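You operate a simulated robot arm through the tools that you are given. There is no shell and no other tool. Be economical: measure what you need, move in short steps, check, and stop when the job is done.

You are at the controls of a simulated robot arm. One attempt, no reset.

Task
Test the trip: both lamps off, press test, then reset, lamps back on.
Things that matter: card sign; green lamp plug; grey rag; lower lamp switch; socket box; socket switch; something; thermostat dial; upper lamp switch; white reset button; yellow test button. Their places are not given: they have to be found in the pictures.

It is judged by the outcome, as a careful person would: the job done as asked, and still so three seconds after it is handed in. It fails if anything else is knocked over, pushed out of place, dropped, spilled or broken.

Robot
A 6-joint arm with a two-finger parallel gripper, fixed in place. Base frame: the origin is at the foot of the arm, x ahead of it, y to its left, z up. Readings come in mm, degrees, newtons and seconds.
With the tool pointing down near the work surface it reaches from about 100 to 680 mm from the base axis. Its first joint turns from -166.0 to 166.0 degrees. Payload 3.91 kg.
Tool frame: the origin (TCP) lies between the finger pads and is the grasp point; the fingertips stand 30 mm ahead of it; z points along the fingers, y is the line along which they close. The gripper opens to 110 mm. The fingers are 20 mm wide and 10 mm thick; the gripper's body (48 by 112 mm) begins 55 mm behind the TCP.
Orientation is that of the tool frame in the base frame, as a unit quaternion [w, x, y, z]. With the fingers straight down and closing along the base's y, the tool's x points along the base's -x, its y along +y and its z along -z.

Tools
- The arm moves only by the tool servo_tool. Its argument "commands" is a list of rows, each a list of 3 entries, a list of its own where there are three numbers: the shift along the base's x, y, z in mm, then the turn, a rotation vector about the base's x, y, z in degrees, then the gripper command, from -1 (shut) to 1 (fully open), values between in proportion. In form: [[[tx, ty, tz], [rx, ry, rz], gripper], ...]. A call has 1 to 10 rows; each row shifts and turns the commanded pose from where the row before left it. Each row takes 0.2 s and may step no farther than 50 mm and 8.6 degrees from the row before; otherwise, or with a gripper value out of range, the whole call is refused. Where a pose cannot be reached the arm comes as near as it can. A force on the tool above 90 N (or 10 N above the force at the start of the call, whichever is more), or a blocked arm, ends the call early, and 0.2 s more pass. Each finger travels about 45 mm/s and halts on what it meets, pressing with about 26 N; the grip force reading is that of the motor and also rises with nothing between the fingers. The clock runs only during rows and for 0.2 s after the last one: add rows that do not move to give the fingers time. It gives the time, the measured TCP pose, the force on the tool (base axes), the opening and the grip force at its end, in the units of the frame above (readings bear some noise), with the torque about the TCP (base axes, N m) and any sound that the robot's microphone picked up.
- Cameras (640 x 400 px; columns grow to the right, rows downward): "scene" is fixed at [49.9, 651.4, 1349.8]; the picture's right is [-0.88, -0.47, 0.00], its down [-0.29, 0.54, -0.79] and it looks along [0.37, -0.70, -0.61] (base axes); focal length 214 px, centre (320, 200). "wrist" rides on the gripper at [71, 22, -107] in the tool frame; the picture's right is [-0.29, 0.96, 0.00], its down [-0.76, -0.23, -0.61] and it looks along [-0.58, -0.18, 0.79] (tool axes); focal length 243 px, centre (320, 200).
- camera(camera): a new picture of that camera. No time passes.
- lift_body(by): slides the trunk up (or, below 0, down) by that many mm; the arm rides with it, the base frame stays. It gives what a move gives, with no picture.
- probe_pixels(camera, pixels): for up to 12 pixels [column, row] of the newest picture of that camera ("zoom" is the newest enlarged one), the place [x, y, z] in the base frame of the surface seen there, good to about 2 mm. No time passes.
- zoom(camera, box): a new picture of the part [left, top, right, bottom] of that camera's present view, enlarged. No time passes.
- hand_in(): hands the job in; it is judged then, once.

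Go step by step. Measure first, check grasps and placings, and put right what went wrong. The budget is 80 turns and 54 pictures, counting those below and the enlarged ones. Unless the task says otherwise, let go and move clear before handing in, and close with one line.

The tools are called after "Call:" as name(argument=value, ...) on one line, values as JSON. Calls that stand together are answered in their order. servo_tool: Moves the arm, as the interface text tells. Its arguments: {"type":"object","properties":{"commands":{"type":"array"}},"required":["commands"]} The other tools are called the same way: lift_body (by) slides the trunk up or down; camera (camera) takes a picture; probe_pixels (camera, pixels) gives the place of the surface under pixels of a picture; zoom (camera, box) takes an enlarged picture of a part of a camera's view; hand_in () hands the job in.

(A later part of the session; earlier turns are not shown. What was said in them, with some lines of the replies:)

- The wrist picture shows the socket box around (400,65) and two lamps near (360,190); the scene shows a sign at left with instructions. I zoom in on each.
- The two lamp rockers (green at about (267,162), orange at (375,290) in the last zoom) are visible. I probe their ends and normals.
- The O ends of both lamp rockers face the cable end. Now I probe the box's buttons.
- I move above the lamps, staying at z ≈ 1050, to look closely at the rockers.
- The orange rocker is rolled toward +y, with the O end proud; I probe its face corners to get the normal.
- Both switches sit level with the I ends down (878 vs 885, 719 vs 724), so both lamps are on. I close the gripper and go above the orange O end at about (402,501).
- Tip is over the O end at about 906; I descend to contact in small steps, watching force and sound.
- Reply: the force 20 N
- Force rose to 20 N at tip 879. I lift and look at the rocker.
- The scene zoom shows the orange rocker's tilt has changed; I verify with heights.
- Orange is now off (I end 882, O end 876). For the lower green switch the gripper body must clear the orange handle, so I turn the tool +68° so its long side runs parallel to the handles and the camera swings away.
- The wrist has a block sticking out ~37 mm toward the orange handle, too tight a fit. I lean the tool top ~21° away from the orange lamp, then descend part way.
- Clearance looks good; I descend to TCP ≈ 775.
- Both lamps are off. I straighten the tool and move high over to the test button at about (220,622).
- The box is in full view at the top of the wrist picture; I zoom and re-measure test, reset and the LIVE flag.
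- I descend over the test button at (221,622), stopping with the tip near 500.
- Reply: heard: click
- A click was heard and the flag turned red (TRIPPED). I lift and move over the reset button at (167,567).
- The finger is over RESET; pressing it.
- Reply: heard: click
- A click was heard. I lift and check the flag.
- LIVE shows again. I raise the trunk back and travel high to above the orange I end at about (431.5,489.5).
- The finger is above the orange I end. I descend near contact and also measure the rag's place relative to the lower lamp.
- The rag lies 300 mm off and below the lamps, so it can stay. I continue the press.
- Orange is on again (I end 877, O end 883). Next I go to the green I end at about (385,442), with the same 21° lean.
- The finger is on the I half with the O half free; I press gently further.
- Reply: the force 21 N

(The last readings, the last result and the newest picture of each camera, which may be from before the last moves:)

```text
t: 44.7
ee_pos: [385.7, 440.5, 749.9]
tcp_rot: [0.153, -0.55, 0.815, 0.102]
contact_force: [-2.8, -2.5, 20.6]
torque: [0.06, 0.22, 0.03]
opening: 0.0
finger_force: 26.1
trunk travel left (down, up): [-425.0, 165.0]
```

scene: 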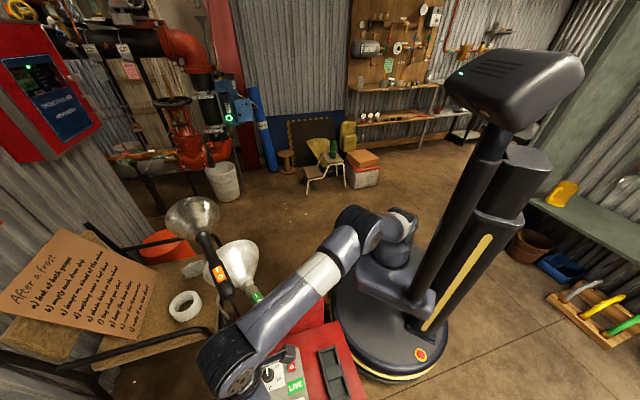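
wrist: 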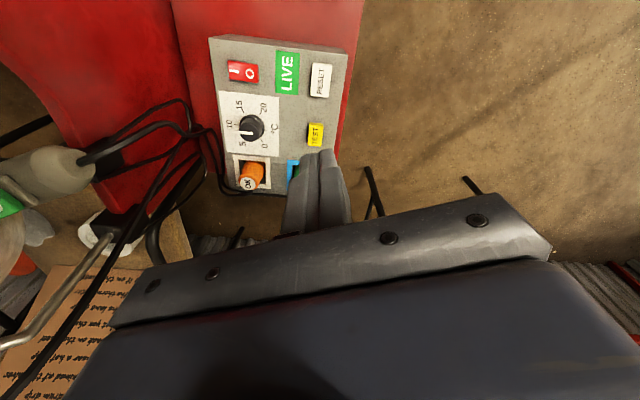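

Bottomed at 20 N; I lift away and check everything.

Call:
servo_tool(commands=[[[0, 0, 12], [0, 0, 0], -1], [[0, 0, 35], [0, 0, 0], -1], [[0, 0, 40], [0, 0, 0], -1], [[0, 0, 40], [0, 0, 0], -1], [[0, 0, 40], [0, 0, 0], -1], [[0, 0, 45], [0, 0, 0], -1], [[-40, -20, 20], [0, 0, 0], -1], [[-40, -25, 0], [0, 0, 0], -1], [[-40, -25, 0], [0, 0, 0], -1], [[0, 0, 0], [0, 0, 0], -1]])

Call:
zoom(camera="scene", box=[195, 240, 285, 325])

Call:
probe_pixels(camera="zoom", pixels=[[212, 140], [228, 172], [393, 261], [400, 272], [410, 284]])

Call:
camera(camera="scene")

Call:
camera(camera="wrist")

```text
t: 46.9
ee_pos: [265.7, 369.8, 979.5]
tcp_rot: [0.151, -0.55, 0.815, 0.103]
contact_force: [0.3, 0.0, 0.5]
torque: [-0.03, -0.01, 0.01]
opening: 0.1
finger_force: 26.2
trunk travel left (down, up): [-425.0, 165.0]
```

```text
4.71 times, centred on (240, 282) of scene
```

zoom: 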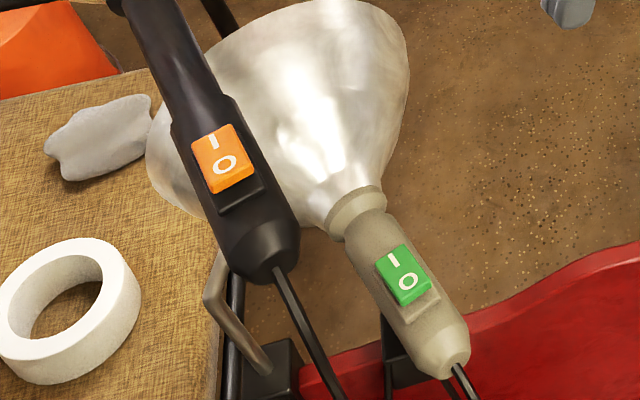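

```text
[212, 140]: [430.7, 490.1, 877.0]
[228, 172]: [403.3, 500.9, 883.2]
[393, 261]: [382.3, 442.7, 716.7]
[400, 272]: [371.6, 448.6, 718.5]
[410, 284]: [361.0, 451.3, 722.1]
```

```text
15 pictures are left
```

scene: 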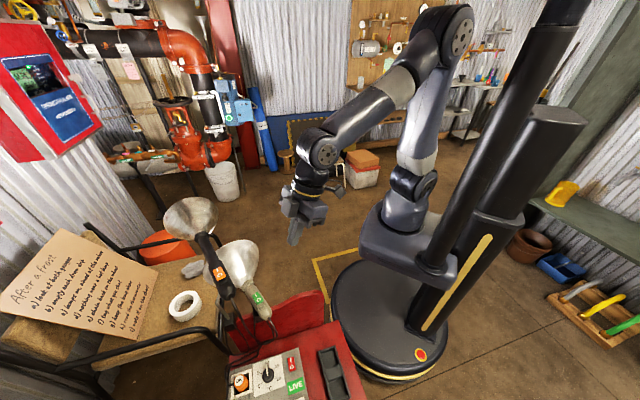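

```text
14 pictures are left
```

wrist: 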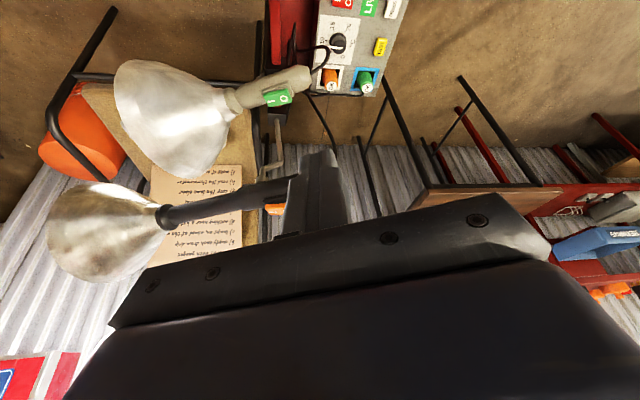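

Both rockers are back at I (877/883 and 717/722), the flag at (296,386) reads LIVE, nothing has moved and the arm is clear. I hand in.

Call:
hand_in()

```text
The job is handed in.
```

The trip test is done: with both lamps off, pressing test tripped the box (the flag showed TRIP). Pressing reset brought it back to LIVE, and both lamps are switched on again, with nothing else moved.
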